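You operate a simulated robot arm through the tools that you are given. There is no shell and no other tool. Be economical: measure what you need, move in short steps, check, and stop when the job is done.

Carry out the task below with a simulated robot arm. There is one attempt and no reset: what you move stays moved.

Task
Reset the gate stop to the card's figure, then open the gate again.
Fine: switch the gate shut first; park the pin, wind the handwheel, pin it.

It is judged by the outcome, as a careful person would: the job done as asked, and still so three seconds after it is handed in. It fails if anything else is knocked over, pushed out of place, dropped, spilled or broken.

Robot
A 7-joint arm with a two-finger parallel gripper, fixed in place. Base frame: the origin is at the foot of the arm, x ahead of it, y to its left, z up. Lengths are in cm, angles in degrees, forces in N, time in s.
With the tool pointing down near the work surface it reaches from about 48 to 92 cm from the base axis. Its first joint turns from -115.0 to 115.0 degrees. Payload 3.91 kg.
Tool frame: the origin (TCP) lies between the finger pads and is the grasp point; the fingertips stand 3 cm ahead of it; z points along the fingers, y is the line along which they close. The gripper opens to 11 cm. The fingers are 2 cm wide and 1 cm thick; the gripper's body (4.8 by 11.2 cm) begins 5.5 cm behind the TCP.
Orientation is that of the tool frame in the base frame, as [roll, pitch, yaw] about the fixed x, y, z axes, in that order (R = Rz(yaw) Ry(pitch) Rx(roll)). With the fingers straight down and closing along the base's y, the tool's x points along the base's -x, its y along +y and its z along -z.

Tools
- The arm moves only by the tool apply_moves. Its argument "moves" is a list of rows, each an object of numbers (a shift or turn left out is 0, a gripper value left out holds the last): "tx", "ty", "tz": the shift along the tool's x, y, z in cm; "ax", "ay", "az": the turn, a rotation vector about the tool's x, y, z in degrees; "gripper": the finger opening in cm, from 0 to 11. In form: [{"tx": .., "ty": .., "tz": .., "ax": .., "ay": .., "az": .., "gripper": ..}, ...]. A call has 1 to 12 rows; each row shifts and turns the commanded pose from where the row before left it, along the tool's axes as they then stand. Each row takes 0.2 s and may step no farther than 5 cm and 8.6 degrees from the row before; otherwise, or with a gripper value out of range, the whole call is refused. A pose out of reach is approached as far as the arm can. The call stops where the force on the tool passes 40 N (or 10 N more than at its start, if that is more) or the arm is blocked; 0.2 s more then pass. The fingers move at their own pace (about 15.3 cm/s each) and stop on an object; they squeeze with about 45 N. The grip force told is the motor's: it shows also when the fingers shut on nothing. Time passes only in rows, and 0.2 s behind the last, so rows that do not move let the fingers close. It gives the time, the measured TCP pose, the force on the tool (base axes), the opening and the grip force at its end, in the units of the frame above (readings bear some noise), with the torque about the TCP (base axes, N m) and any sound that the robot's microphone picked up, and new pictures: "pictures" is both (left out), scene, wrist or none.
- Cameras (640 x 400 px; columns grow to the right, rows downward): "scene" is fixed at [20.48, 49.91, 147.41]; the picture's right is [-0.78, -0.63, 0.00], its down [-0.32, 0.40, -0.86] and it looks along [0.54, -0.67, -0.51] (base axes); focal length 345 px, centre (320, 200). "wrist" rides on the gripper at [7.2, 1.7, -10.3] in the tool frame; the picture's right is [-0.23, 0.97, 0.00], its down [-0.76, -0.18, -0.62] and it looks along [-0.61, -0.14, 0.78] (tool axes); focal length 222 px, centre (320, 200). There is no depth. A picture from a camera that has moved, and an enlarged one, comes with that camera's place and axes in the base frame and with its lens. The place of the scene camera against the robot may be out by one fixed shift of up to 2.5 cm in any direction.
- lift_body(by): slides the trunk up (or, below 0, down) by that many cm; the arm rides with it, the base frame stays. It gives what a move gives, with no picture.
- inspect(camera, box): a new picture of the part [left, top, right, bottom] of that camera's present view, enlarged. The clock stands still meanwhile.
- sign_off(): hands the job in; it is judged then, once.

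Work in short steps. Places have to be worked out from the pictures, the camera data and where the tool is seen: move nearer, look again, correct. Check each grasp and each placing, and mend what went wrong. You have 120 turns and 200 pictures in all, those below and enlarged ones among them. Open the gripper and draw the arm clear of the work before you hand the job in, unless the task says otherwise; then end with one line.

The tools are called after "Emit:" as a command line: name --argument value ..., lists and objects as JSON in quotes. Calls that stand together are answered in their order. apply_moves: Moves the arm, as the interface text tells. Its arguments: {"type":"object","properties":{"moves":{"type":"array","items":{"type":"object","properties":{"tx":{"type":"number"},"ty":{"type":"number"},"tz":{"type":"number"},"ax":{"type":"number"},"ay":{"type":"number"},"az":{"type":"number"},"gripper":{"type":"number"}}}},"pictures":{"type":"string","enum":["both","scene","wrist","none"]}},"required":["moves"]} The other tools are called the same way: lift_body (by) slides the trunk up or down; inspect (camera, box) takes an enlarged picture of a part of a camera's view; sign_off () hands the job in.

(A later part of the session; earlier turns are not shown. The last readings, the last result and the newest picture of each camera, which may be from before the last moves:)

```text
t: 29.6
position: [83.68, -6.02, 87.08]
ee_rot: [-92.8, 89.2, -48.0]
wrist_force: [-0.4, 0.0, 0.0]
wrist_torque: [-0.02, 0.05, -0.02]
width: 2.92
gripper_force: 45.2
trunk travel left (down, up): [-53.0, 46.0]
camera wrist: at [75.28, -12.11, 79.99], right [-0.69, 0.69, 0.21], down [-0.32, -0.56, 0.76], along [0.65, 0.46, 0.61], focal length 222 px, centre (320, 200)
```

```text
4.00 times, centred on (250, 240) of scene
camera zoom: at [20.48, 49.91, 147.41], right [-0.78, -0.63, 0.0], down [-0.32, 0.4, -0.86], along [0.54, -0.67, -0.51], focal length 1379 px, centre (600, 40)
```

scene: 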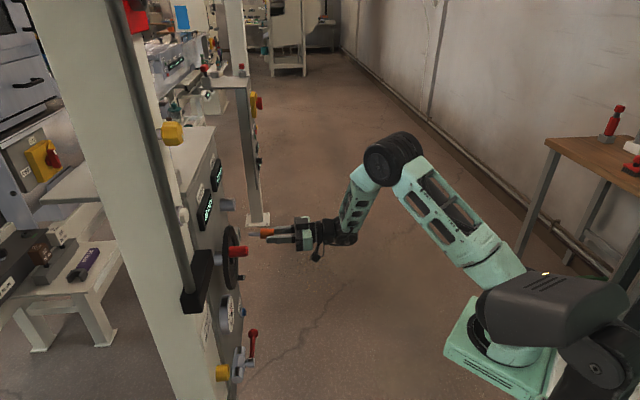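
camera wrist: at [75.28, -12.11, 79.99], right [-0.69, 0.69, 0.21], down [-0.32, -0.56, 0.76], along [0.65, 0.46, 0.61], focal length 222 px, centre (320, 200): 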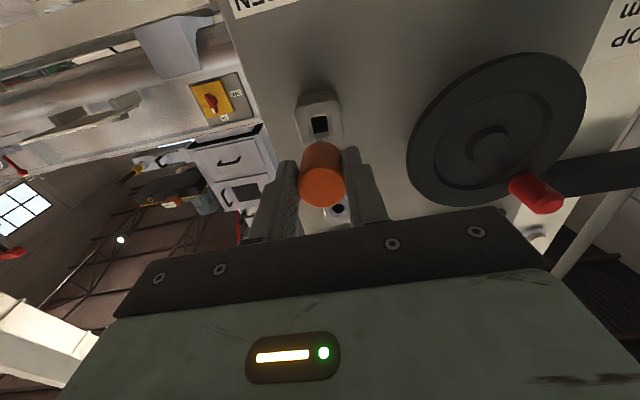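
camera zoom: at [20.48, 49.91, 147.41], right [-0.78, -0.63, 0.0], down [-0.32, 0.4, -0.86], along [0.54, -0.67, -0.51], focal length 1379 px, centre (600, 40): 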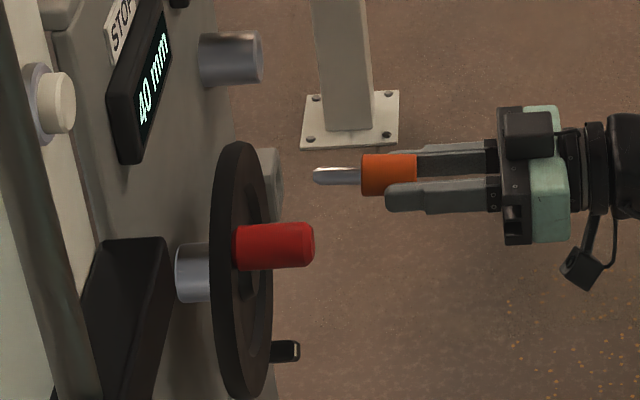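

Alignment with the socket hole is within ~1 mm. Insert slowly.

Emit:
apply_moves --moves '[{"tz": 1.5, "tx": 0.08}, {"tz": 1.0}, {"tz": 0.8}, {"tz": 0.8}]' --pictures "wrist"

Emit:
inspect --camera "scene" --box '[190, 190, 310, 290]'

```text
t: 30.6
position: [86.6, -3.02, 86.89]
ee_rot: [-126.8, 89.3, -81.9]
wrist_force: [-3.7, -2.4, -14.0]
wrist_torque: [-0.74, 0.73, 0.13]
width: 2.94
gripper_force: 45.2
trunk travel left (down, up): [-53.0, 46.0]
camera wrist: at [78.15, -9.26, 79.64], right [-0.69, 0.69, 0.22], down [-0.32, -0.56, 0.77], along [0.65, 0.46, 0.6], focal length 222 px, centre (320, 200)
```

wrist: 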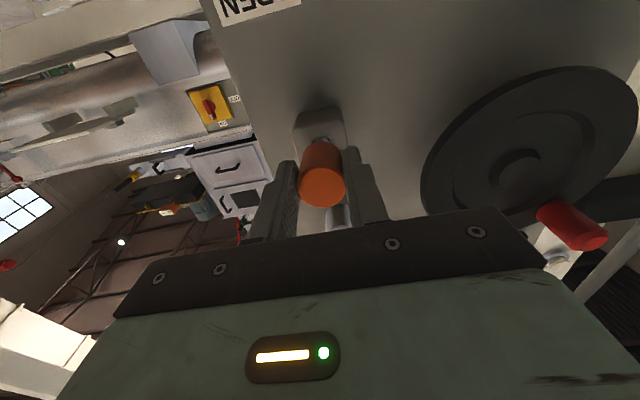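

```text
4.00 times, centred on (250, 240) of scene
camera zoom: at [20.48, 49.91, 147.41], right [-0.78, -0.63, 0.0], down [-0.32, 0.4, -0.86], along [0.54, -0.67, -0.51], focal length 1379 px, centre (600, 40)
```

zoom: 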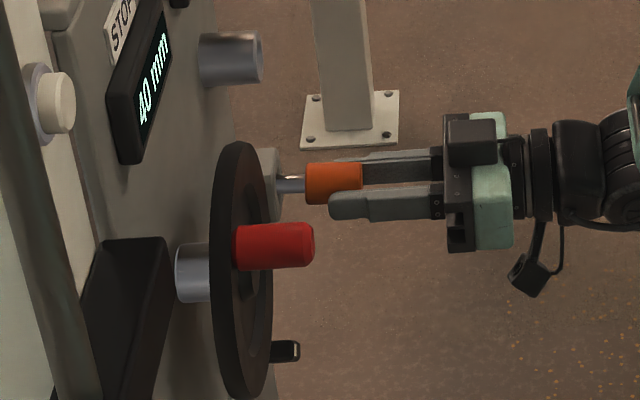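

Pin is entering; the hole pushes it down (14 N), so I lower 2 mm and continue.

Emit:
apply_moves --moves '[{"tx": 0.2}, {"tz": 0.6}]' --pictures "none"

```text
t: 31.2
position: [87.19, -2.48, 86.78]
ee_rot: [-102.8, 89.3, -58.0]
wrist_force: [-2.2, -3.5, -13.9]
wrist_torque: [-0.7, 0.67, 0.06]
width: 2.94
gripper_force: 45.5
trunk travel left (down, up): [-53.0, 46.0]
```

Emit:
apply_moves --moves '[{"tx": 0.25}, {"tz": 0.6}, {"tz": 0.5}]' --pictures "wrist"

Emit:
inspect --camera "scene" --box '[190, 190, 310, 290]'

```text
t: 32.0
position: [87.91, -1.66, 86.89]
ee_rot: [-84.5, 89.2, -39.5]
wrist_force: [0.2, -3.4, -0.2]
wrist_torque: [-0.03, 0.05, -0.16]
width: 2.95
gripper_force: 45.1
trunk travel left (down, up): [-53.0, 46.0]
camera wrist: at [79.49, -7.89, 79.57], right [-0.69, 0.69, 0.21], down [-0.32, -0.56, 0.76], along [0.65, 0.46, 0.61], focal length 222 px, centre (320, 200)
```

wrist: 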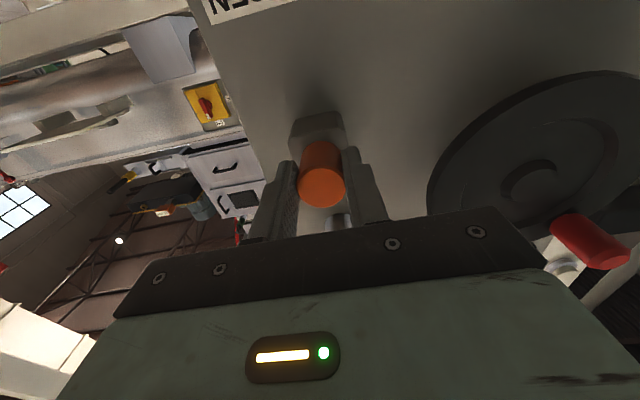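

```text
4.00 times, centred on (250, 240) of scene
camera zoom: at [20.48, 49.91, 147.41], right [-0.78, -0.63, 0.0], down [-0.32, 0.4, -0.86], along [0.54, -0.67, -0.51], focal length 1379 px, centre (600, 40)
```

zoom: 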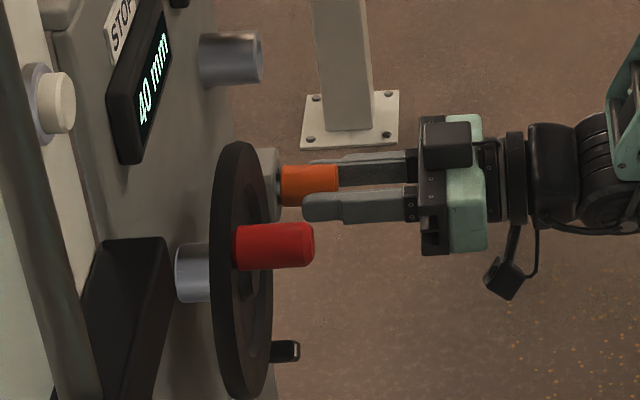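

Nearly seated, forces nil. Push another 0.4 cm until contact.

Emit:
apply_moves --moves '[{"tz": 0.3}, {"tz": 0.3}]' --pictures "none"

```text
t: 32.7
position: [88.05, -1.62, 86.78]
ee_rot: [-89.2, 89.1, -44.2]
wrist_force: [-21.8, -12.0, 8.1]
wrist_torque: [0.15, -0.07, 0.37]
width: 2.89
gripper_force: 45.2
trunk travel left (down, up): [-53.0, 46.0]
stopped in row 2: the force on the tool passed its limit at 42 N (the readings are from after the stop); the commanded pose is now the measured one
```

Seated against the shoulder. Release gently and back off, then check it stays.

Emit:
apply_moves --moves '[{"tz": -0.2}, {"gripper": 6}, {"gripper": 6}, {"tz": -4}, {"tz": -4}]' --pictures "wrist"

Emit:
inspect --camera "scene" --box '[190, 190, 310, 290]'

```text
t: 33.9
position: [82.53, -7.37, 86.65]
ee_rot: [-97.1, 89.4, -52.0]
wrist_force: [0.2, -0.3, -0.3]
wrist_torque: [0.0, 0.0, -0.01]
width: 6.02
gripper_force: 0.0
trunk travel left (down, up): [-53.0, 46.0]
camera wrist: at [74.01, -13.51, 79.47], right [-0.69, 0.69, 0.22], down [-0.32, -0.56, 0.76], along [0.65, 0.46, 0.61], focal length 222 px, centre (320, 200)
```

wrist: 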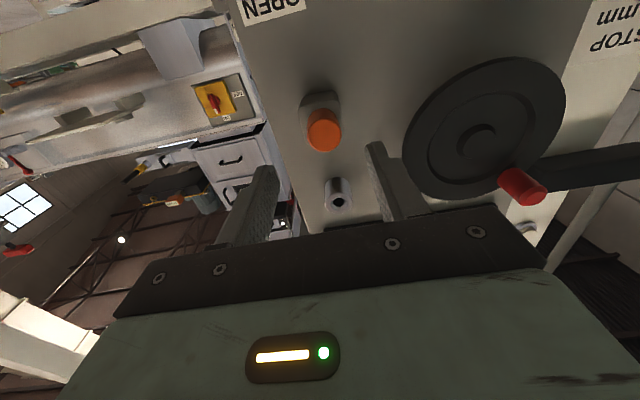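

```text
4.00 times, centred on (250, 240) of scene
camera zoom: at [20.48, 49.91, 147.41], right [-0.78, -0.63, 0.0], down [-0.32, 0.4, -0.86], along [0.54, -0.67, -0.51], focal length 1379 px, centre (600, 40)
```

zoom: 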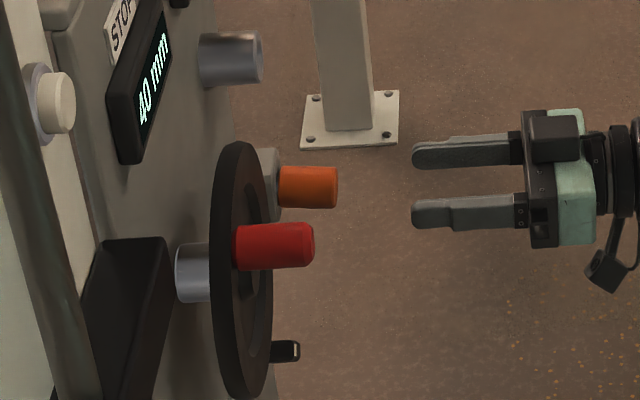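

Pin parked firmly. Now I shift sideways and up to face the handwheel for a good view.

Emit:
apply_moves --moves '[{"tz": -2, "ty": 2}, {"ty": 4.5, "tx": -1.5}, {"ty": 4.5, "tx": -1.5}, {"ty": 4.5, "tx": -2}, {"ty": 2, "tx": -2}]' --pictures "both"

```text
t: 35.1
position: [68.8, 3.68, 93.54]
ee_rot: [-99.4, 89.4, -54.4]
wrist_force: [0.1, -0.6, -0.6]
wrist_torque: [0.0, -0.04, 0.03]
width: 6.0
gripper_force: 0.1
trunk travel left (down, up): [-53.0, 46.0]
camera wrist: at [60.36, -2.41, 86.31], right [-0.69, 0.69, 0.22], down [-0.32, -0.56, 0.77], along [0.65, 0.46, 0.61], focal length 222 px, centre (320, 200)
```

scene: 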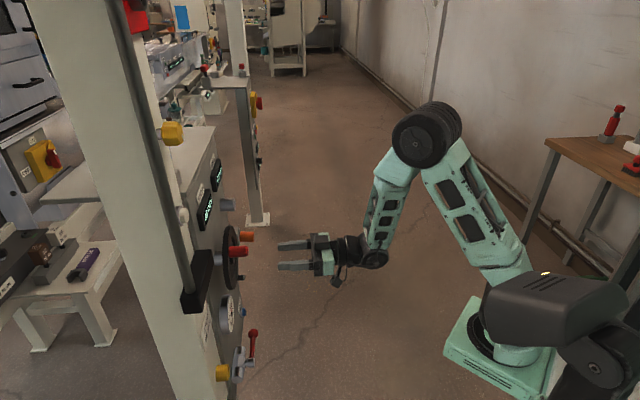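
wrist: 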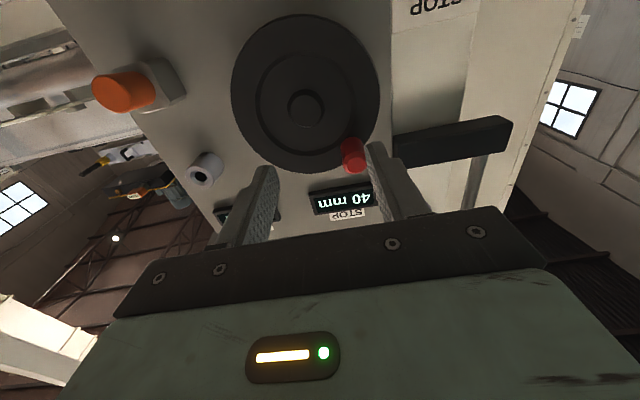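

Handle tip: u −43.35, n 61.1, z 98.2; hub: u −47.3, z 92.9 (radius ~6.6 cm). I line up with the handle.

Emit:
apply_moves --moves '[{"ty": 2.7, "tx": -2.4, "gripper": 6}, {"tx": -2.3, "tz": 3}, {"tz": 2.2}]' --pictures "wrist"

Emit:
inspect --camera "wrist" --box '[240, 80, 400, 230]'

```text
t: 35.9
position: [70.48, 9.35, 98.34]
ee_rot: [-96.2, 89.3, -51.3]
wrist_force: [0.0, -0.6, 0.8]
wrist_torque: [0.01, -0.01, 0.01]
width: 5.98
gripper_force: 0.0
trunk travel left (down, up): [-53.0, 46.0]
camera wrist: at [62.0, 3.19, 91.08], right [-0.69, 0.69, 0.22], down [-0.32, -0.56, 0.76], along [0.65, 0.46, 0.61], focal length 222 px, centre (320, 200)
```

wrist: 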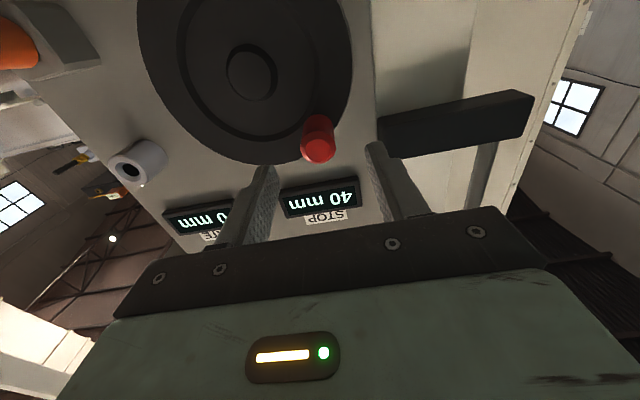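

```text
2.67 times, centred on (320, 155) of wrist
camera zoom: at [62.0, 3.19, 91.08], right [-0.69, 0.69, 0.22], down [-0.32, -0.56, 0.76], along [0.65, 0.46, 0.61], focal length 592 px, centre (320, 320)
```

zoom: 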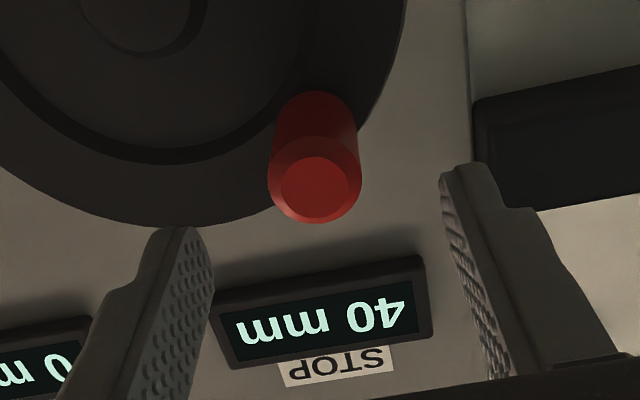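

Aligned within 1 mm. Advance 4.6 cm and grip the handle.

Emit:
apply_moves --moves '[{"tz": 2.3}, {"tz": 2.3}, {"gripper": 2.5}, {"gripper": 1.8}, {"gripper": 1.5}]' --pictures "wrist"

```text
t: 37.1
position: [73.8, 12.74, 98.04]
ee_rot: [-98.8, 89.3, -53.9]
wrist_force: [2.0, -1.1, 0.3]
wrist_torque: [-0.45, 0.25, 0.29]
width: 2.56
gripper_force: 45.2
trunk travel left (down, up): [-53.0, 46.0]
camera wrist: at [65.24, 6.53, 90.85], right [-0.69, 0.69, 0.21], down [-0.32, -0.56, 0.77], along [0.65, 0.46, 0.61], focal length 222 px, centre (320, 200)
```

wrist: 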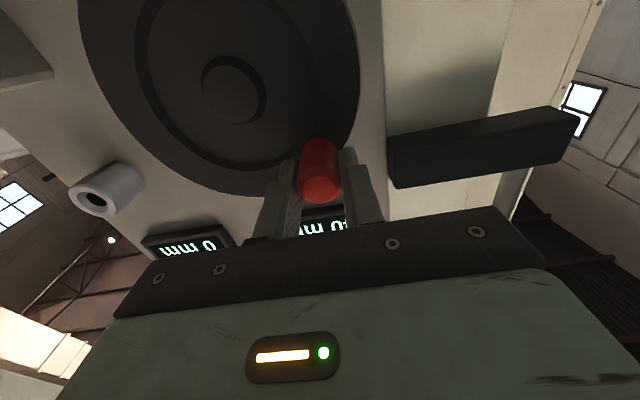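

Handle gripped (2.56 cm). Try a 15° clockwise (as seen facing panel) nudge and watch force and display.

Emit:
apply_moves --moves '[{"ty": -0.7, "tx": -0.5}, {"ty": -0.77, "tx": -0.39}]' --pictures "none"

Emit:
inspect --camera "scene" --box '[180, 140, 280, 240]'

```text
t: 37.7
position: [74.64, 11.73, 99.18]
ee_rot: [-86.6, 89.3, -41.5]
wrist_force: [-6.8, 5.0, 2.7]
wrist_torque: [0.08, 0.54, -0.69]
width: 2.57
gripper_force: 44.7
trunk travel left (down, up): [-53.0, 46.0]
```

```text
4.00 times, centred on (230, 190) of scene
camera zoom: at [20.48, 49.91, 147.41], right [-0.78, -0.63, 0.0], down [-0.32, 0.4, -0.86], along [0.54, -0.67, -0.51], focal length 1379 px, centre (680, 240)
```

zoom: 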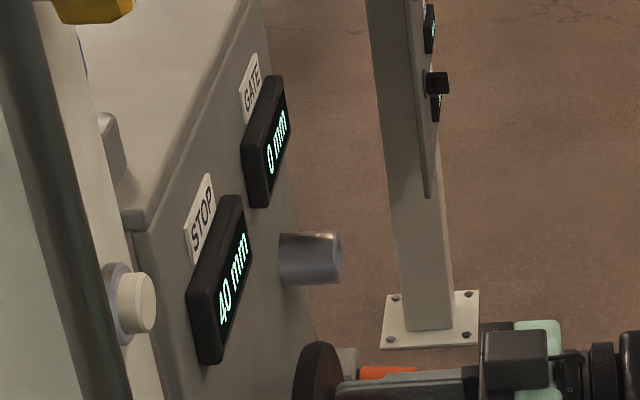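

Turns easily. Continue 60° more, in 20° steps.

Emit:
apply_moves --moves '[{"ty": -2.22, "tx": -0.54}, {"ty": -2.27, "tx": 0.25}, {"ty": -2.04, "tx": 1.01}]' --pictures "wrist"

Emit:
inspect --camera "scene" --box '[180, 140, 280, 240]'

```text
t: 38.5
position: [79.4, 6.87, 98.4]
ee_rot: [-98.4, 89.2, -53.6]
wrist_force: [0.3, 7.0, -1.0]
wrist_torque: [0.52, -0.29, 0.56]
width: 2.56
gripper_force: 44.9
trunk travel left (down, up): [-53.0, 46.0]
camera wrist: at [70.91, 0.74, 91.13], right [-0.69, 0.69, 0.21], down [-0.32, -0.56, 0.77], along [0.65, 0.46, 0.61], focal length 222 px, centre (320, 200)
```

wrist: 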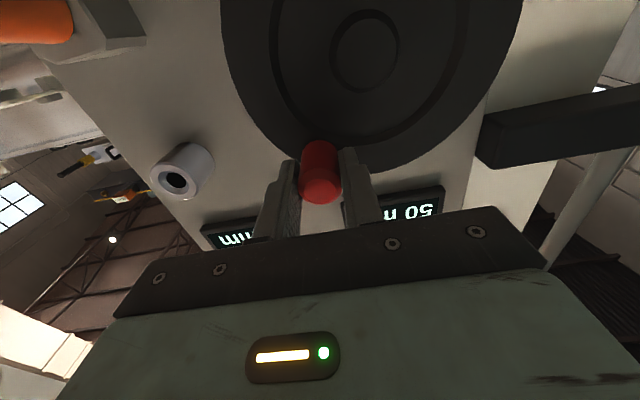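

```text
4.00 times, centred on (230, 190) of scene
camera zoom: at [20.48, 49.91, 147.41], right [-0.78, -0.63, 0.0], down [-0.32, 0.4, -0.86], along [0.54, -0.67, -0.51], focal length 1379 px, centre (680, 240)
```

zoom: 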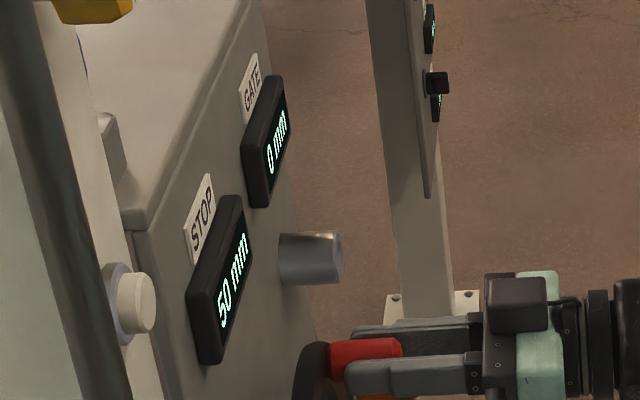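

STOP now 50 mm after ~75°; clockwise is right and steps are coarse. Go on 20°.

Emit:
apply_moves --moves '[{"ty": -0.8, "tx": 0.8}, {"ty": -0.78, "tx": 0.85}]' --pictures "none"

Emit:
inspect --camera "scene" --box '[180, 140, 280, 240]'

```text
t: 39.1
position: [80.37, 5.85, 96.75]
ee_rot: [-96.5, 89.2, -51.5]
wrist_force: [-4.9, 0.9, 5.3]
wrist_torque: [-0.24, 0.7, 0.52]
width: 2.6
gripper_force: 45.2
trunk travel left (down, up): [-53.0, 46.0]
```

```text
4.00 times, centred on (230, 190) of scene
camera zoom: at [20.48, 49.91, 147.41], right [-0.78, -0.63, 0.0], down [-0.32, 0.4, -0.86], along [0.54, -0.67, -0.51], focal length 1379 px, centre (680, 240)
```

zoom: 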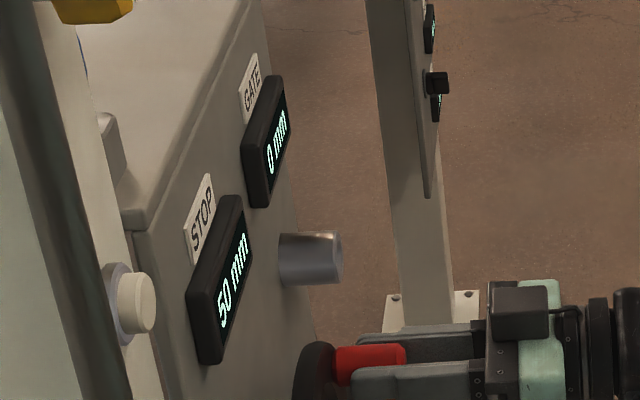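

Emit:
apply_moves --moves '[{"ty": -0.52, "tx": 1.02}]' --pictures "none"

Emit:
inspect --camera "scene" --box '[180, 140, 280, 240]'

```text
t: 39.5
position: [80.85, 5.51, 95.75]
ee_rot: [-95.3, 89.3, -50.5]
wrist_force: [-1.7, 0.6, 4.2]
wrist_torque: [0.57, -0.17, 0.77]
width: 2.57
gripper_force: 44.9
trunk travel left (down, up): [-53.0, 46.0]
```

```text
4.00 times, centred on (230, 190) of scene
camera zoom: at [20.48, 49.91, 147.41], right [-0.78, -0.63, 0.0], down [-0.32, 0.4, -0.86], along [0.54, -0.67, -0.51], focal length 1379 px, centre (680, 240)
```

zoom: 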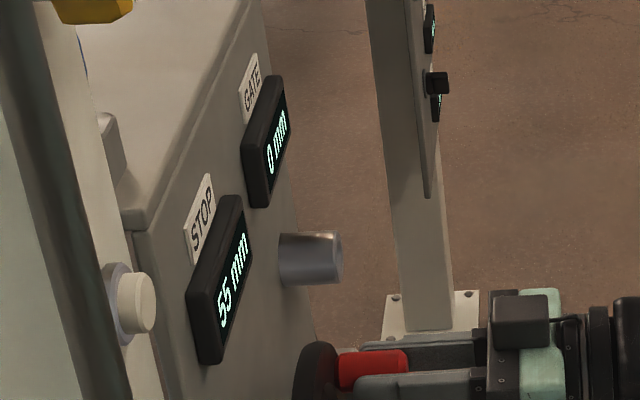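

STOP reads 55 mm at handle angle ~154°; step is ~40° per 5 mm with the start at 51°, so the centre of the 55 mark is ~171°. Go there in two steps.

Emit:
apply_moves --moves '[{"ty": -0.29, "tx": 0.8}, {"ty": -0.18, "tx": 0.81}]' --pictures "wrist"

Emit:
inspect --camera "scene" --box '[180, 140, 280, 240]'

```text
t: 40.1
position: [81.04, 5.1, 94.3]
ee_rot: [-94.9, 89.3, -50.0]
wrist_force: [-3.7, -4.9, 7.2]
wrist_torque: [0.12, 0.45, 0.7]
width: 2.52
gripper_force: 44.5
trunk travel left (down, up): [-53.0, 46.0]
camera wrist: at [72.67, -1.04, 87.03], right [-0.69, 0.69, 0.21], down [-0.32, -0.56, 0.76], along [0.65, 0.46, 0.61], focal length 222 px, centre (320, 200)
```

wrist: 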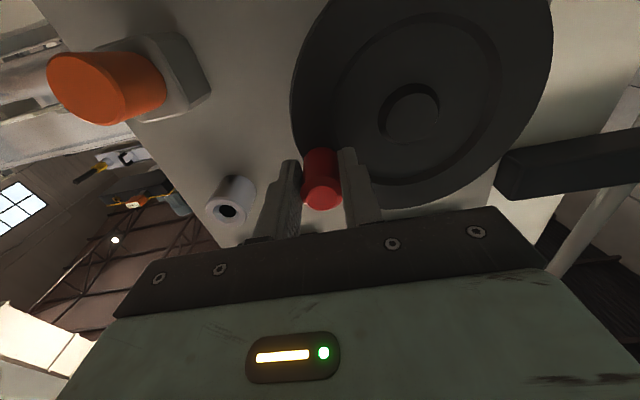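

```text
4.00 times, centred on (230, 190) of scene
camera zoom: at [20.48, 49.91, 147.41], right [-0.78, -0.63, 0.0], down [-0.32, 0.4, -0.86], along [0.54, -0.67, -0.51], focal length 1379 px, centre (680, 240)
```

zoom: 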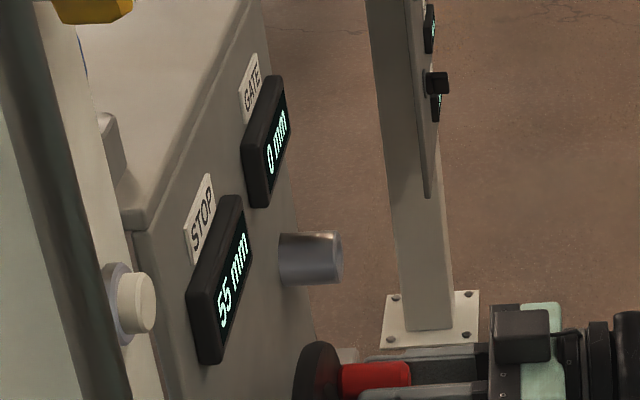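

Still 55 at ~168°. To find the mark's width I step ~12° further and look.

Emit:
apply_moves --moves '[{"ty": -0.07, "tx": 0.7}, {"ty": 0.05, "tx": 0.7}]' --pictures "none"

Emit:
inspect --camera "scene" --box '[180, 140, 280, 240]'

```text
t: 40.7
position: [81.3, 4.96, 92.8]
ee_rot: [-92.7, 89.3, -48.2]
wrist_force: [-0.9, -14.2, 7.0]
wrist_torque: [0.9, -0.25, 0.81]
width: 2.58
gripper_force: 45.1
trunk travel left (down, up): [-53.0, 46.0]
```

```text
4.00 times, centred on (230, 190) of scene
camera zoom: at [20.48, 49.91, 147.41], right [-0.78, -0.63, 0.0], down [-0.32, 0.4, -0.86], along [0.54, -0.67, -0.51], focal length 1379 px, centre (680, 240)
```

zoom: 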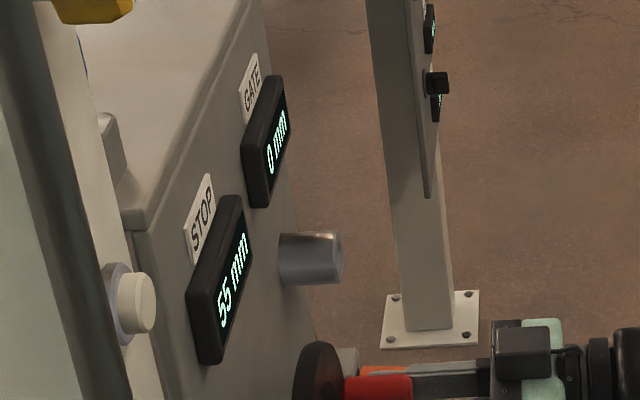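

Still 55 at ~180°, consistent with a 40° step. Come back to ~171°.

Emit:
apply_moves --moves '[{"tx": -0.7, "ty": -0.04}, {"tx": -0.7, "ty": 0.05}]' --pictures "none"

```text
t: 41.3
position: [81.18, 5.19, 94.03]
ee_rot: [-99.5, 89.3, -54.6]
wrist_force: [-1.2, -9.2, -1.4]
wrist_torque: [0.19, -0.42, 0.13]
width: 2.51
gripper_force: 44.9
trunk travel left (down, up): [-53.0, 46.0]
```

At ~170°, low load. Release and back off, check display and handle.

Emit:
apply_moves --moves '[{"gripper": 5}, {"gripper": 5}, {"tz": -4}, {"tz": -4}, {"gripper": 6}]' --pictures "wrist"

Emit:
inspect --camera "scene" --box '[180, 140, 280, 240]'

```text
t: 42.5
position: [75.6, -0.32, 94.19]
ee_rot: [-98.2, 89.3, -53.4]
wrist_force: [-0.4, 0.2, -0.3]
wrist_torque: [0.01, 0.01, 0.02]
width: 5.97
gripper_force: 0.1
trunk travel left (down, up): [-53.0, 46.0]
camera wrist: at [67.07, -6.49, 86.94], right [-0.69, 0.69, 0.22], down [-0.32, -0.56, 0.76], along [0.65, 0.46, 0.61], focal length 222 px, centre (320, 200)
```

wrist: 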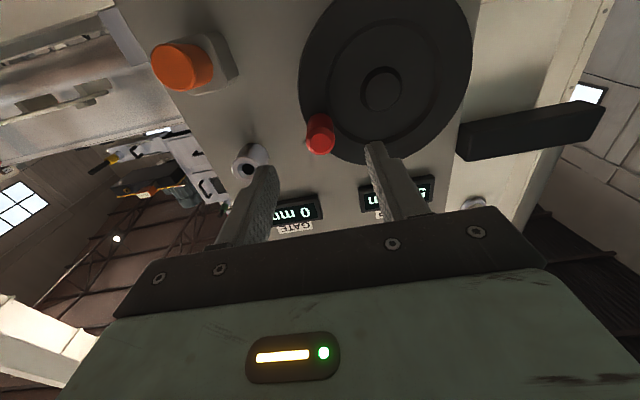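

```text
4.00 times, centred on (230, 190) of scene
camera zoom: at [20.48, 49.91, 147.41], right [-0.78, -0.63, 0.0], down [-0.32, 0.4, -0.86], along [0.54, -0.67, -0.51], focal length 1379 px, centre (680, 240)
```

zoom: 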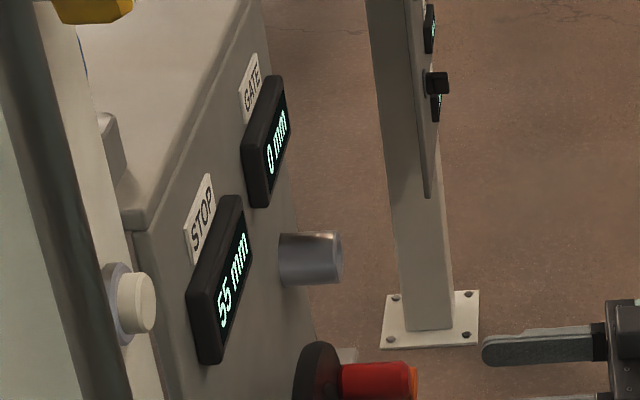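

Wheel holds at 55 mm. Return to the parked pin: shift −9.7 in u, down 7.4, then look.

Emit:
apply_moves --moves '[{"ty": -4, "tx": 2.5}, {"ty": -4, "tx": 2.5}, {"ty": -1.7, "tx": 2.4}, {"tz": 2.5}]' --pictures "wrist"

Emit:
inspect --camera "wrist" --box '[240, 80, 400, 230]'

```text
t: 43.5
position: [84.17, -5.62, 86.69]
ee_rot: [-98.0, 89.2, -53.1]
wrist_force: [-0.7, 0.3, 0.8]
wrist_torque: [0.02, 0.05, -0.01]
width: 5.98
gripper_force: 0.0
trunk travel left (down, up): [-53.0, 46.0]
camera wrist: at [75.69, -11.91, 79.51], right [-0.69, 0.69, 0.21], down [-0.32, -0.56, 0.77], along [0.65, 0.46, 0.61], focal length 222 px, centre (320, 200)
```

wrist: 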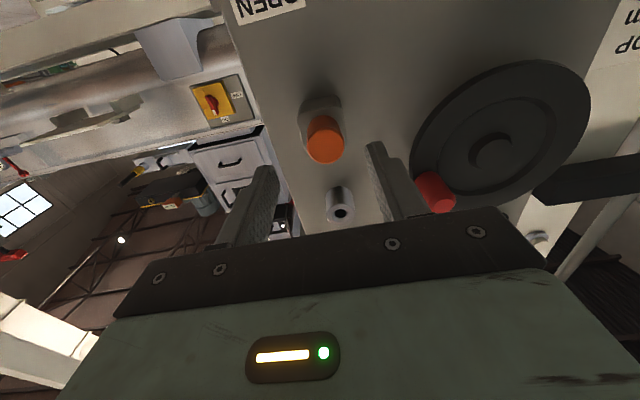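

```text
2.67 times, centred on (320, 155) of wrist
camera zoom: at [75.69, -11.91, 79.51], right [-0.69, 0.69, 0.21], down [-0.32, -0.56, 0.77], along [0.65, 0.46, 0.61], focal length 592 px, centre (320, 320)
```

zoom: 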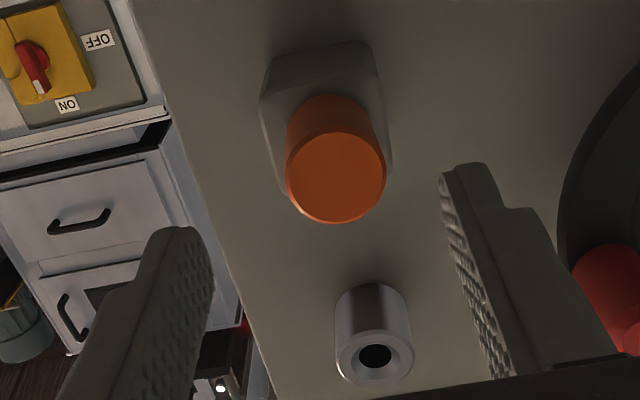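

Pin knob sits ~0.45 cm toward +y. Correct, advance to the earlier depth and grip.

Emit:
apply_moves --moves '[{"ty": 0.4, "tx": -0.1, "tz": 2.8}, {"tz": 2.7}, {"gripper": 4}, {"gripper": 2.5}, {"gripper": 1.8}]' --pictures "wrist"

```text
t: 44.7
position: [87.81, -1.81, 86.95]
ee_rot: [-96.6, 89.3, -51.8]
wrist_force: [7.4, -3.1, 0.1]
wrist_torque: [0.09, -0.02, -0.42]
width: 2.96
gripper_force: 44.6
trunk travel left (down, up): [-53.0, 46.0]
camera wrist: at [79.34, -7.95, 79.64], right [-0.69, 0.69, 0.21], down [-0.32, -0.56, 0.76], along [0.65, 0.46, 0.61], focal length 222 px, centre (320, 200)
```

wrist: 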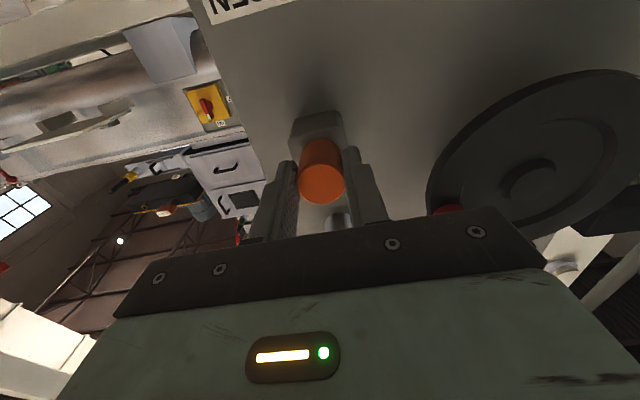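

Gripped. Pull straight out ~6 cm, then raise to the collar (z 97.6).

Emit:
apply_moves --moves '[{"tz": -1, "ty": -0.1}, {"tz": -1.5}, {"tz": -1.8}, {"tz": -1.8}]' --pictures "none"

Emit:
inspect --camera "scene" --box '[190, 190, 310, 290]'

```text
t: 45.7
position: [83.53, -5.97, 86.97]
ee_rot: [-98.1, 89.3, -53.1]
wrist_force: [0.0, -0.8, -0.1]
wrist_torque: [0.0, 0.01, 0.03]
width: 2.91
gripper_force: 45.1
trunk travel left (down, up): [-53.0, 46.0]
```

```text
4.00 times, centred on (250, 240) of scene
camera zoom: at [20.48, 49.91, 147.41], right [-0.78, -0.63, 0.0], down [-0.32, 0.4, -0.86], along [0.54, -0.67, -0.51], focal length 1379 px, centre (600, 40)
```

zoom: 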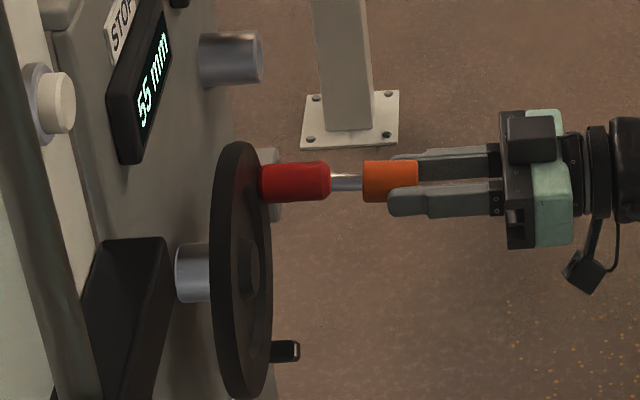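

Emit:
apply_moves --moves '[{"tx": -3.6}, {"tx": -3.5}, {"tx": -3.5}]' --pictures "wrist"

Emit:
inspect --camera "wrist" --box '[240, 80, 400, 230]'

Emit:
inspect --camera "scene" --box '[190, 160, 310, 240]'

```text
t: 46.5
position: [83.59, -5.8, 97.53]
ee_rot: [-101.3, 89.3, -56.4]
wrist_force: [0.5, 0.6, -0.9]
wrist_torque: [0.02, 0.0, 0.0]
width: 2.98
gripper_force: 45.1
trunk travel left (down, up): [-53.0, 46.0]
camera wrist: at [75.08, -11.9, 90.19], right [-0.69, 0.69, 0.22], down [-0.32, -0.56, 0.77], along [0.65, 0.46, 0.61], focal length 222 px, centre (320, 200)
```

wrist: 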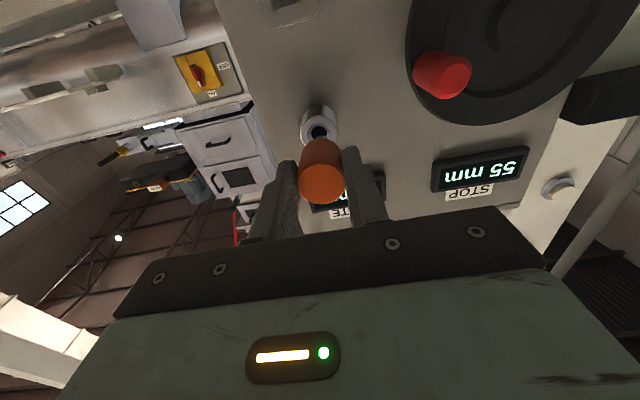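

```text
2.67 times, centred on (320, 155) of wrist
camera zoom: at [75.08, -11.9, 90.19], right [-0.69, 0.69, 0.22], down [-0.32, -0.56, 0.77], along [0.65, 0.46, 0.61], focal length 592 px, centre (320, 320)
```

zoom: 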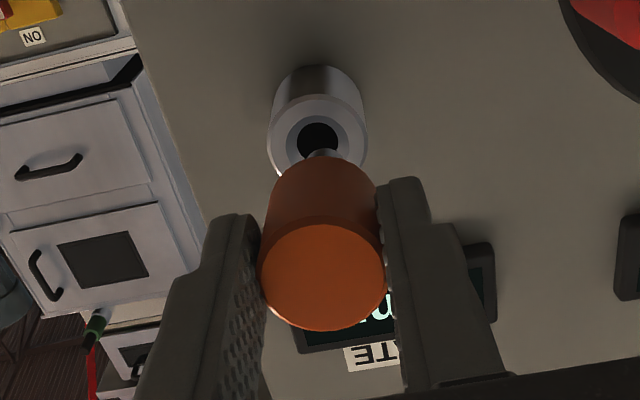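

```text
5.00 times, centred on (250, 200) of scene
camera zoom: at [20.48, 49.91, 147.41], right [-0.78, -0.63, 0.0], down [-0.32, 0.4, -0.86], along [0.54, -0.67, -0.51], focal length 1724 px, centre (670, 200)
```

zoom: 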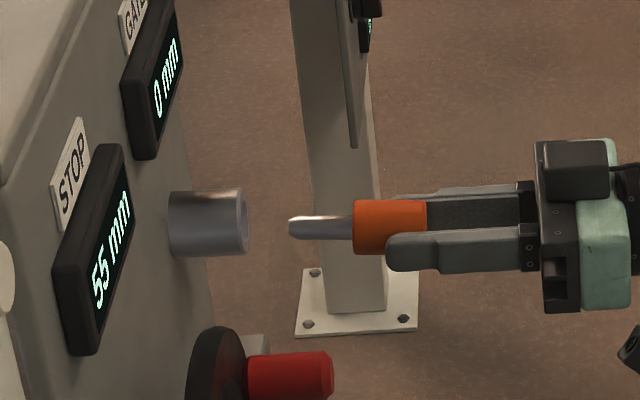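

Compared with the extraction picture the pin is ~0.4 cm low relative to the collar; lateral is matched. Raise 0.42 and check before inserting.

Emit:
apply_moves --moves '[{"tx": -0.42, "tz": 1.5}]' --pictures "wrist"

Emit:
inspect --camera "wrist" --box '[240, 80, 400, 230]'

Emit:
inspect --camera "scene" --box '[190, 160, 310, 240]'

```text
t: 46.9
position: [84.59, -4.86, 97.77]
ee_rot: [-99.0, 89.3, -54.1]
wrist_force: [0.1, -0.3, -0.7]
wrist_torque: [0.0, 0.03, -0.01]
width: 2.94
gripper_force: 45.1
trunk travel left (down, up): [-53.0, 46.0]
camera wrist: at [76.13, -10.95, 90.58], right [-0.69, 0.69, 0.22], down [-0.32, -0.56, 0.76], along [0.65, 0.46, 0.61], focal length 222 px, centre (320, 200)
```

wrist: 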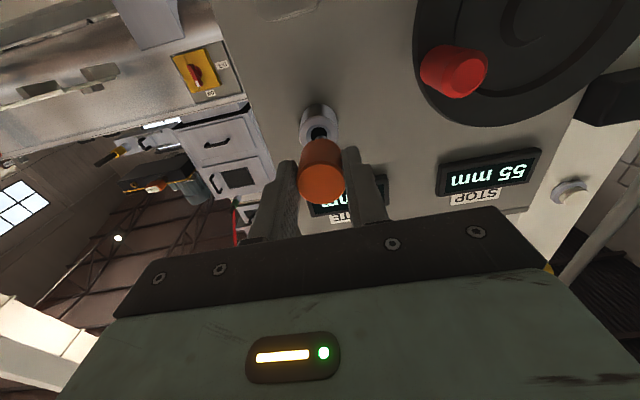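

```text
2.67 times, centred on (320, 155) of wrist
camera zoom: at [76.13, -10.95, 90.58], right [-0.69, 0.69, 0.22], down [-0.32, -0.56, 0.76], along [0.65, 0.46, 0.61], focal length 592 px, centre (320, 320)
```

zoom: 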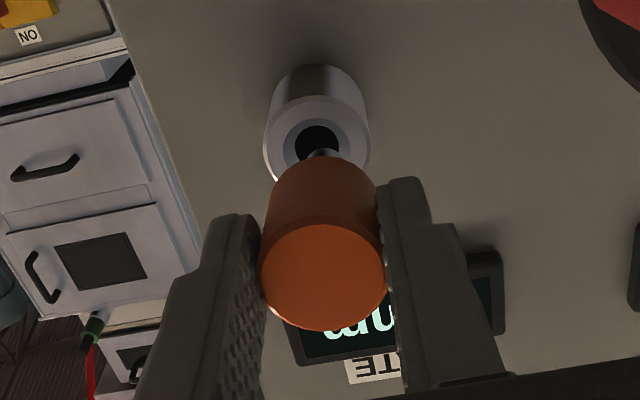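

```text
5.00 times, centred on (250, 200) of scene
camera zoom: at [20.48, 49.91, 147.41], right [-0.78, -0.63, 0.0], down [-0.32, 0.4, -0.86], along [0.54, -0.67, -0.51], focal length 1724 px, centre (670, 200)
```

zoom: 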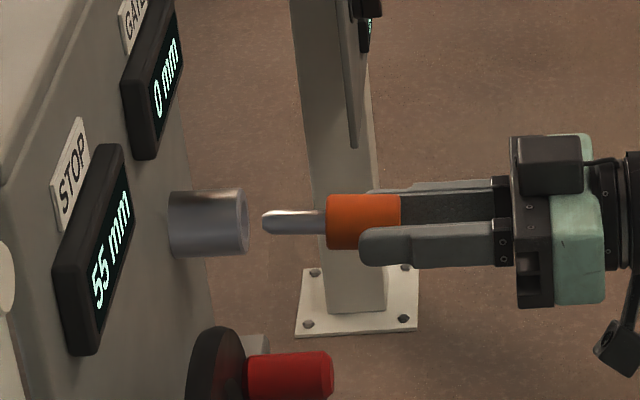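

Tip is now level with the collar as when extracted. Insert slowly.

Emit:
apply_moves --moves '[{"tz": 0.7}, {"tz": 0.6}, {"tz": 0.5}]' --pictures "none"

Emit:
inspect --camera "scene" --box '[190, 160, 310, 240]'

```text
t: 47.7
position: [85.82, -3.57, 97.86]
ee_rot: [-100.6, 89.5, -55.8]
wrist_force: [0.2, -5.4, -0.6]
wrist_torque: [0.05, 0.01, -0.21]
width: 2.93
gripper_force: 45.0
trunk travel left (down, up): [-53.0, 46.0]
```

```text
5.00 times, centred on (250, 200) of scene
camera zoom: at [20.48, 49.91, 147.41], right [-0.78, -0.63, 0.0], down [-0.32, 0.4, -0.86], along [0.54, -0.67, -0.51], focal length 1724 px, centre (670, 200)
```

zoom: 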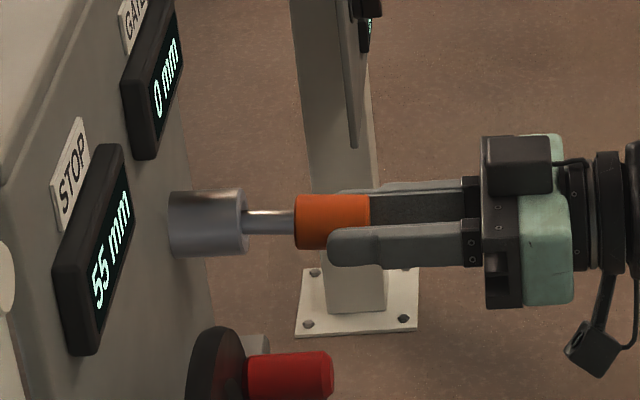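

Entering cleanly. Continue.

Emit:
apply_moves --moves '[{"tz": 0.5}, {"tz": 0.5}, {"tz": 0.5}]' --pictures "none"

```text
t: 48.5
position: [86.96, -2.75, 98.0]
ee_rot: [-100.3, 89.2, -55.7]
wrist_force: [6.0, -13.2, -0.2]
wrist_torque: [0.08, 0.05, -0.89]
width: 2.93
gripper_force: 44.9
trunk travel left (down, up): [-53.0, 46.0]
```

Emit:
apply_moves --moves '[{"ty": -0.2, "tz": 0.4}, {"tz": 0.4}, {"tz": 0.4}]' --pictures "none"

Emit:
inspect --camera "scene" --box '[190, 160, 310, 240]'

```text
t: 49.3
position: [87.83, -1.8, 97.74]
ee_rot: [-104.8, 89.3, -59.9]
wrist_force: [0.8, -14.1, -4.5]
wrist_torque: [-0.16, 0.29, -0.52]
width: 2.96
gripper_force: 44.8
trunk travel left (down, up): [-53.0, 46.0]
```

```text
5.00 times, centred on (250, 200) of scene
camera zoom: at [20.48, 49.91, 147.41], right [-0.78, -0.63, 0.0], down [-0.32, 0.4, -0.86], along [0.54, -0.67, -0.51], focal length 1724 px, centre (670, 200)
```

zoom: 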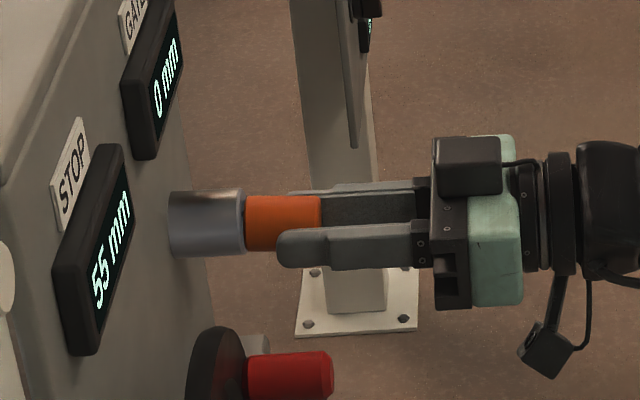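

Nearly home. A little more until contact.

Emit:
apply_moves --moves '[{"tz": 0.3}, {"tz": 0.3}, {"tz": 0.2}]' --pictures "none"

```text
t: 50.0
position: [88.12, -1.57, 97.98]
ee_rot: [-105.5, 89.3, -60.8]
wrist_force: [-20.4, -17.5, 3.5]
wrist_torque: [-0.01, -0.01, -0.7]
width: 2.91
gripper_force: 45.1
trunk travel left (down, up): [-53.0, 46.0]
stopped in row 3: the force on the tool passed its limit at 43 N (the readings are from after the stop); the commanded pose is now the measured one
```

Firmly seated. Release, back off and verify.

Emit:
apply_moves --moves '[{"tz": -0.15}, {"gripper": 6}, {"gripper": 6}, {"tz": -4}, {"tz": -4}]' --pictures "wrist"

Emit:
inspect --camera "scene" --box '[180, 150, 280, 240]'

```text
t: 51.2
position: [82.5, -6.99, 98.04]
ee_rot: [-108.4, 89.4, -63.4]
wrist_force: [0.1, -0.2, 0.2]
wrist_torque: [-0.01, 0.0, 0.0]
width: 5.99
gripper_force: 0.0
trunk travel left (down, up): [-53.0, 46.0]
camera wrist: at [73.95, -13.25, 90.81], right [-0.69, 0.69, 0.22], down [-0.32, -0.56, 0.77], along [0.65, 0.46, 0.61], focal length 222 px, centre (320, 200)
```

wrist: 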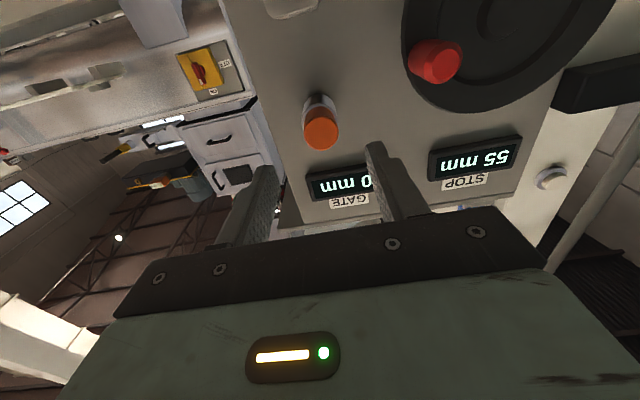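

```text
4.44 times, centred on (230, 195) of scene
camera zoom: at [20.48, 49.91, 147.41], right [-0.78, -0.63, 0.0], down [-0.32, 0.4, -0.86], along [0.54, -0.67, -0.51], focal length 1532 px, centre (720, 222)
```

zoom: 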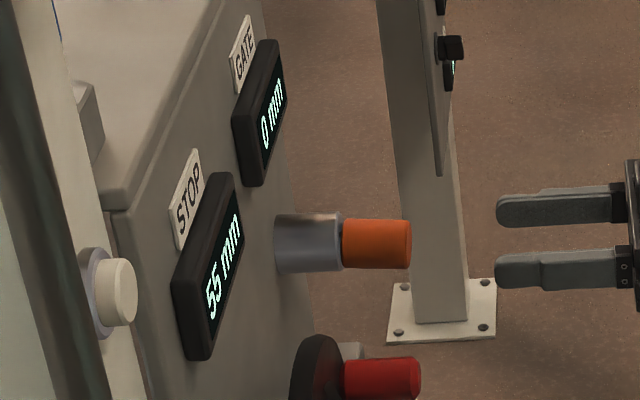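

Pinned exactly as at the start, STOP 55 mm. Now go down to the switch to turn it back to OPEN.

Emit:
lift_body --by -25

Emit:
apply_moves --moves '[{"ty": 2.4, "gripper": 5}, {"az": -7.5}, {"az": -7.5}, {"az": -7.5}, {"az": -7.5}, {"az": -7.5}, {"az": -7.5}, {"tz": 3}]' --pictures "wrist"

Emit:
inspect --camera "wrist" --box '[220, 60, 420, 225]'

```text
t: 53.8
position: [82.5, -7.08, 73.01]
ee_rot: [-107.6, 89.2, -62.8]
wrist_force: [0.0, -0.6, -0.4]
wrist_torque: [0.03, -0.01, -0.02]
width: 5.98
gripper_force: 0.0
trunk travel left (down, up): [-28.0, 71.0]
```

```text
t: 55.6
position: [82.78, -3.15, 73.02]
ee_rot: [-90.2, 44.3, -45.4]
wrist_force: [0.3, 0.6, 0.7]
wrist_torque: [-0.01, 0.01, -0.03]
width: 5.0
gripper_force: 0.0
trunk travel left (down, up): [-28.0, 71.0]
camera wrist: at [78.37, -13.33, 66.84], right [-0.6, 0.59, -0.54], down [-0.74, -0.14, 0.66], along [0.32, 0.79, 0.52], focal length 222 px, centre (320, 200)
```

wrist: 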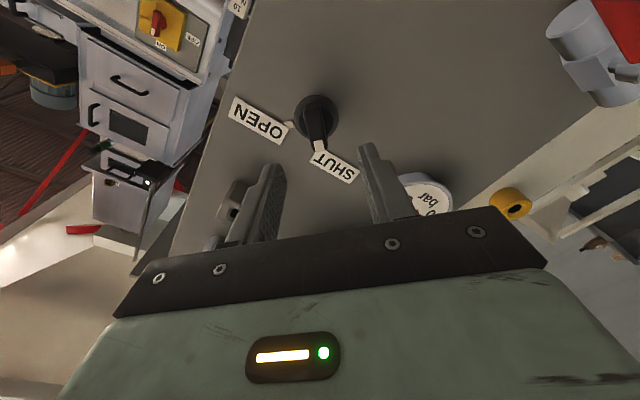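

```text
2.42 times, centred on (320, 142) of wrist
camera zoom: at [78.37, -13.33, 66.84], right [-0.6, 0.59, -0.54], down [-0.74, -0.14, 0.66], along [0.32, 0.79, 0.52], focal length 538 px, centre (320, 339)
```

zoom: 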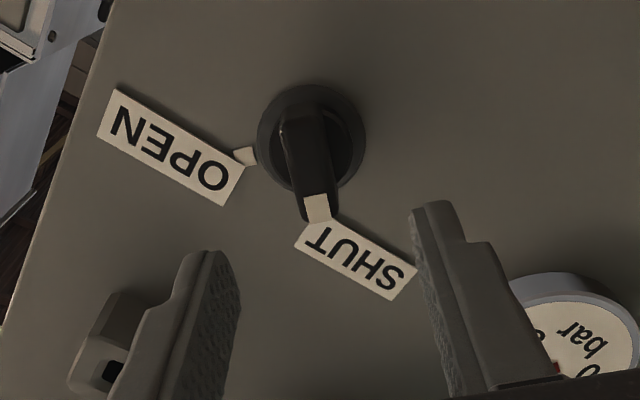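

Knob ~0.4 along tool x and −0.15 in y. Correct and advance to gripping depth, then close.

Emit:
apply_moves --moves '[{"tx": 0.35, "ty": -0.15, "tz": 3}, {"tz": 3}, {"tz": 1.6}, {"gripper": 3}, {"gripper": 1.2}, {"gripper": 0.8}]' --pictures "wrist"

```text
t: 57.0
position: [88.52, 1.72, 72.99]
ee_rot: [-90.1, 44.2, -45.4]
wrist_force: [17.5, -5.2, 12.0]
wrist_torque: [0.25, 0.84, -0.63]
width: 1.57
gripper_force: 45.1
trunk travel left (down, up): [-28.0, 71.0]
camera wrist: at [84.01, -8.44, 66.82], right [-0.59, 0.6, -0.54], down [-0.74, -0.14, 0.66], along [0.32, 0.79, 0.52], focal length 222 px, centre (320, 200)
```

wrist: 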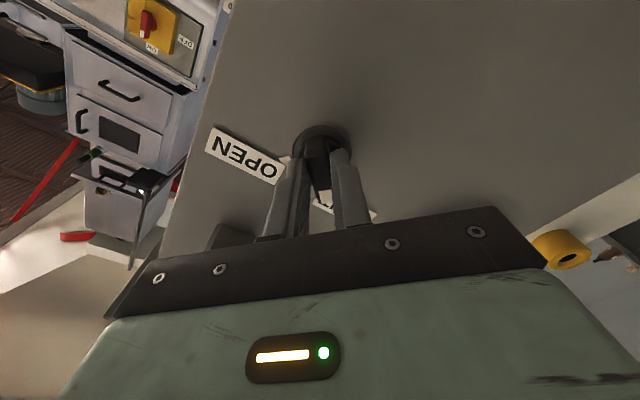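

Bar held. Ease 0.35 along −y, then turn toward OPEN.

Emit:
apply_moves --moves '[{"ty": -0.35}, {"az": 7.5}, {"az": 7.5}, {"az": 7.5}, {"az": 7.5}]' --pictures "none"

```text
t: 58.2
position: [88.38, 1.76, 72.91]
ee_rot: [-91.3, 73.6, -45.8]
wrist_force: [-20.1, -3.3, 2.4]
wrist_torque: [0.08, -0.15, -0.12]
width: 1.59
gripper_force: 45.0
trunk travel left (down, up): [-28.0, 71.0]
stopped in row 5: the force on the tool passed its limit at 43 N (the readings are from after the stop); the commanded pose is now the measured one
```

Stopped by a force spike at 30°; command reset. Continue in smaller turns, easing outward slightly.

Emit:
apply_moves --moves '[{"tz": -0.2}, {"az": 5}, {"az": 5}]' --pictures "none"

```text
t: 59.0
position: [88.23, 2.0, 72.92]
ee_rot: [-92.4, 83.6, -47.0]
wrist_force: [-4.6, 11.0, 4.8]
wrist_torque: [0.65, -0.71, 0.0]
width: 1.56
gripper_force: 44.8
trunk travel left (down, up): [-28.0, 71.0]
```

Emit:
apply_moves --moves '[{"az": 6}, {"az": 6}, {"az": 6}, {"az": 6}]' --pictures "wrist"

```text
t: 60.0
position: [88.14, 2.02, 72.89]
ee_rot: [90.9, 72.3, 136.7]
wrist_force: [-32.7, 19.8, 4.9]
wrist_torque: [0.69, -1.03, 0.27]
width: 1.61
gripper_force: 44.9
trunk travel left (down, up): [-28.0, 71.0]
camera wrist: at [78.18, -2.67, 66.59], right [-0.61, 0.6, 0.51], down [-0.14, -0.72, 0.68], along [0.78, 0.34, 0.53], focal length 222 px, centre (320, 200)
```

wrist: 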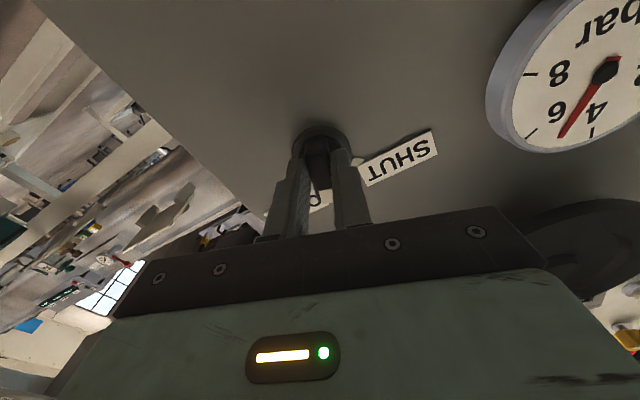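

Side load toward +u 37 N; ease +0.5 along y, then finish the turn.

Emit:
apply_moves --moves '[{"ty": 0.5}, {"az": 7}, {"az": 7}]' --pictures "none"

```text
t: 60.8
position: [88.02, 2.1, 72.9]
ee_rot: [90.8, 58.3, 136.0]
wrist_force: [-22.0, 17.7, 0.2]
wrist_torque: [0.62, -0.8, -0.01]
width: 1.58
gripper_force: 44.9
trunk travel left (down, up): [-28.0, 71.0]
```

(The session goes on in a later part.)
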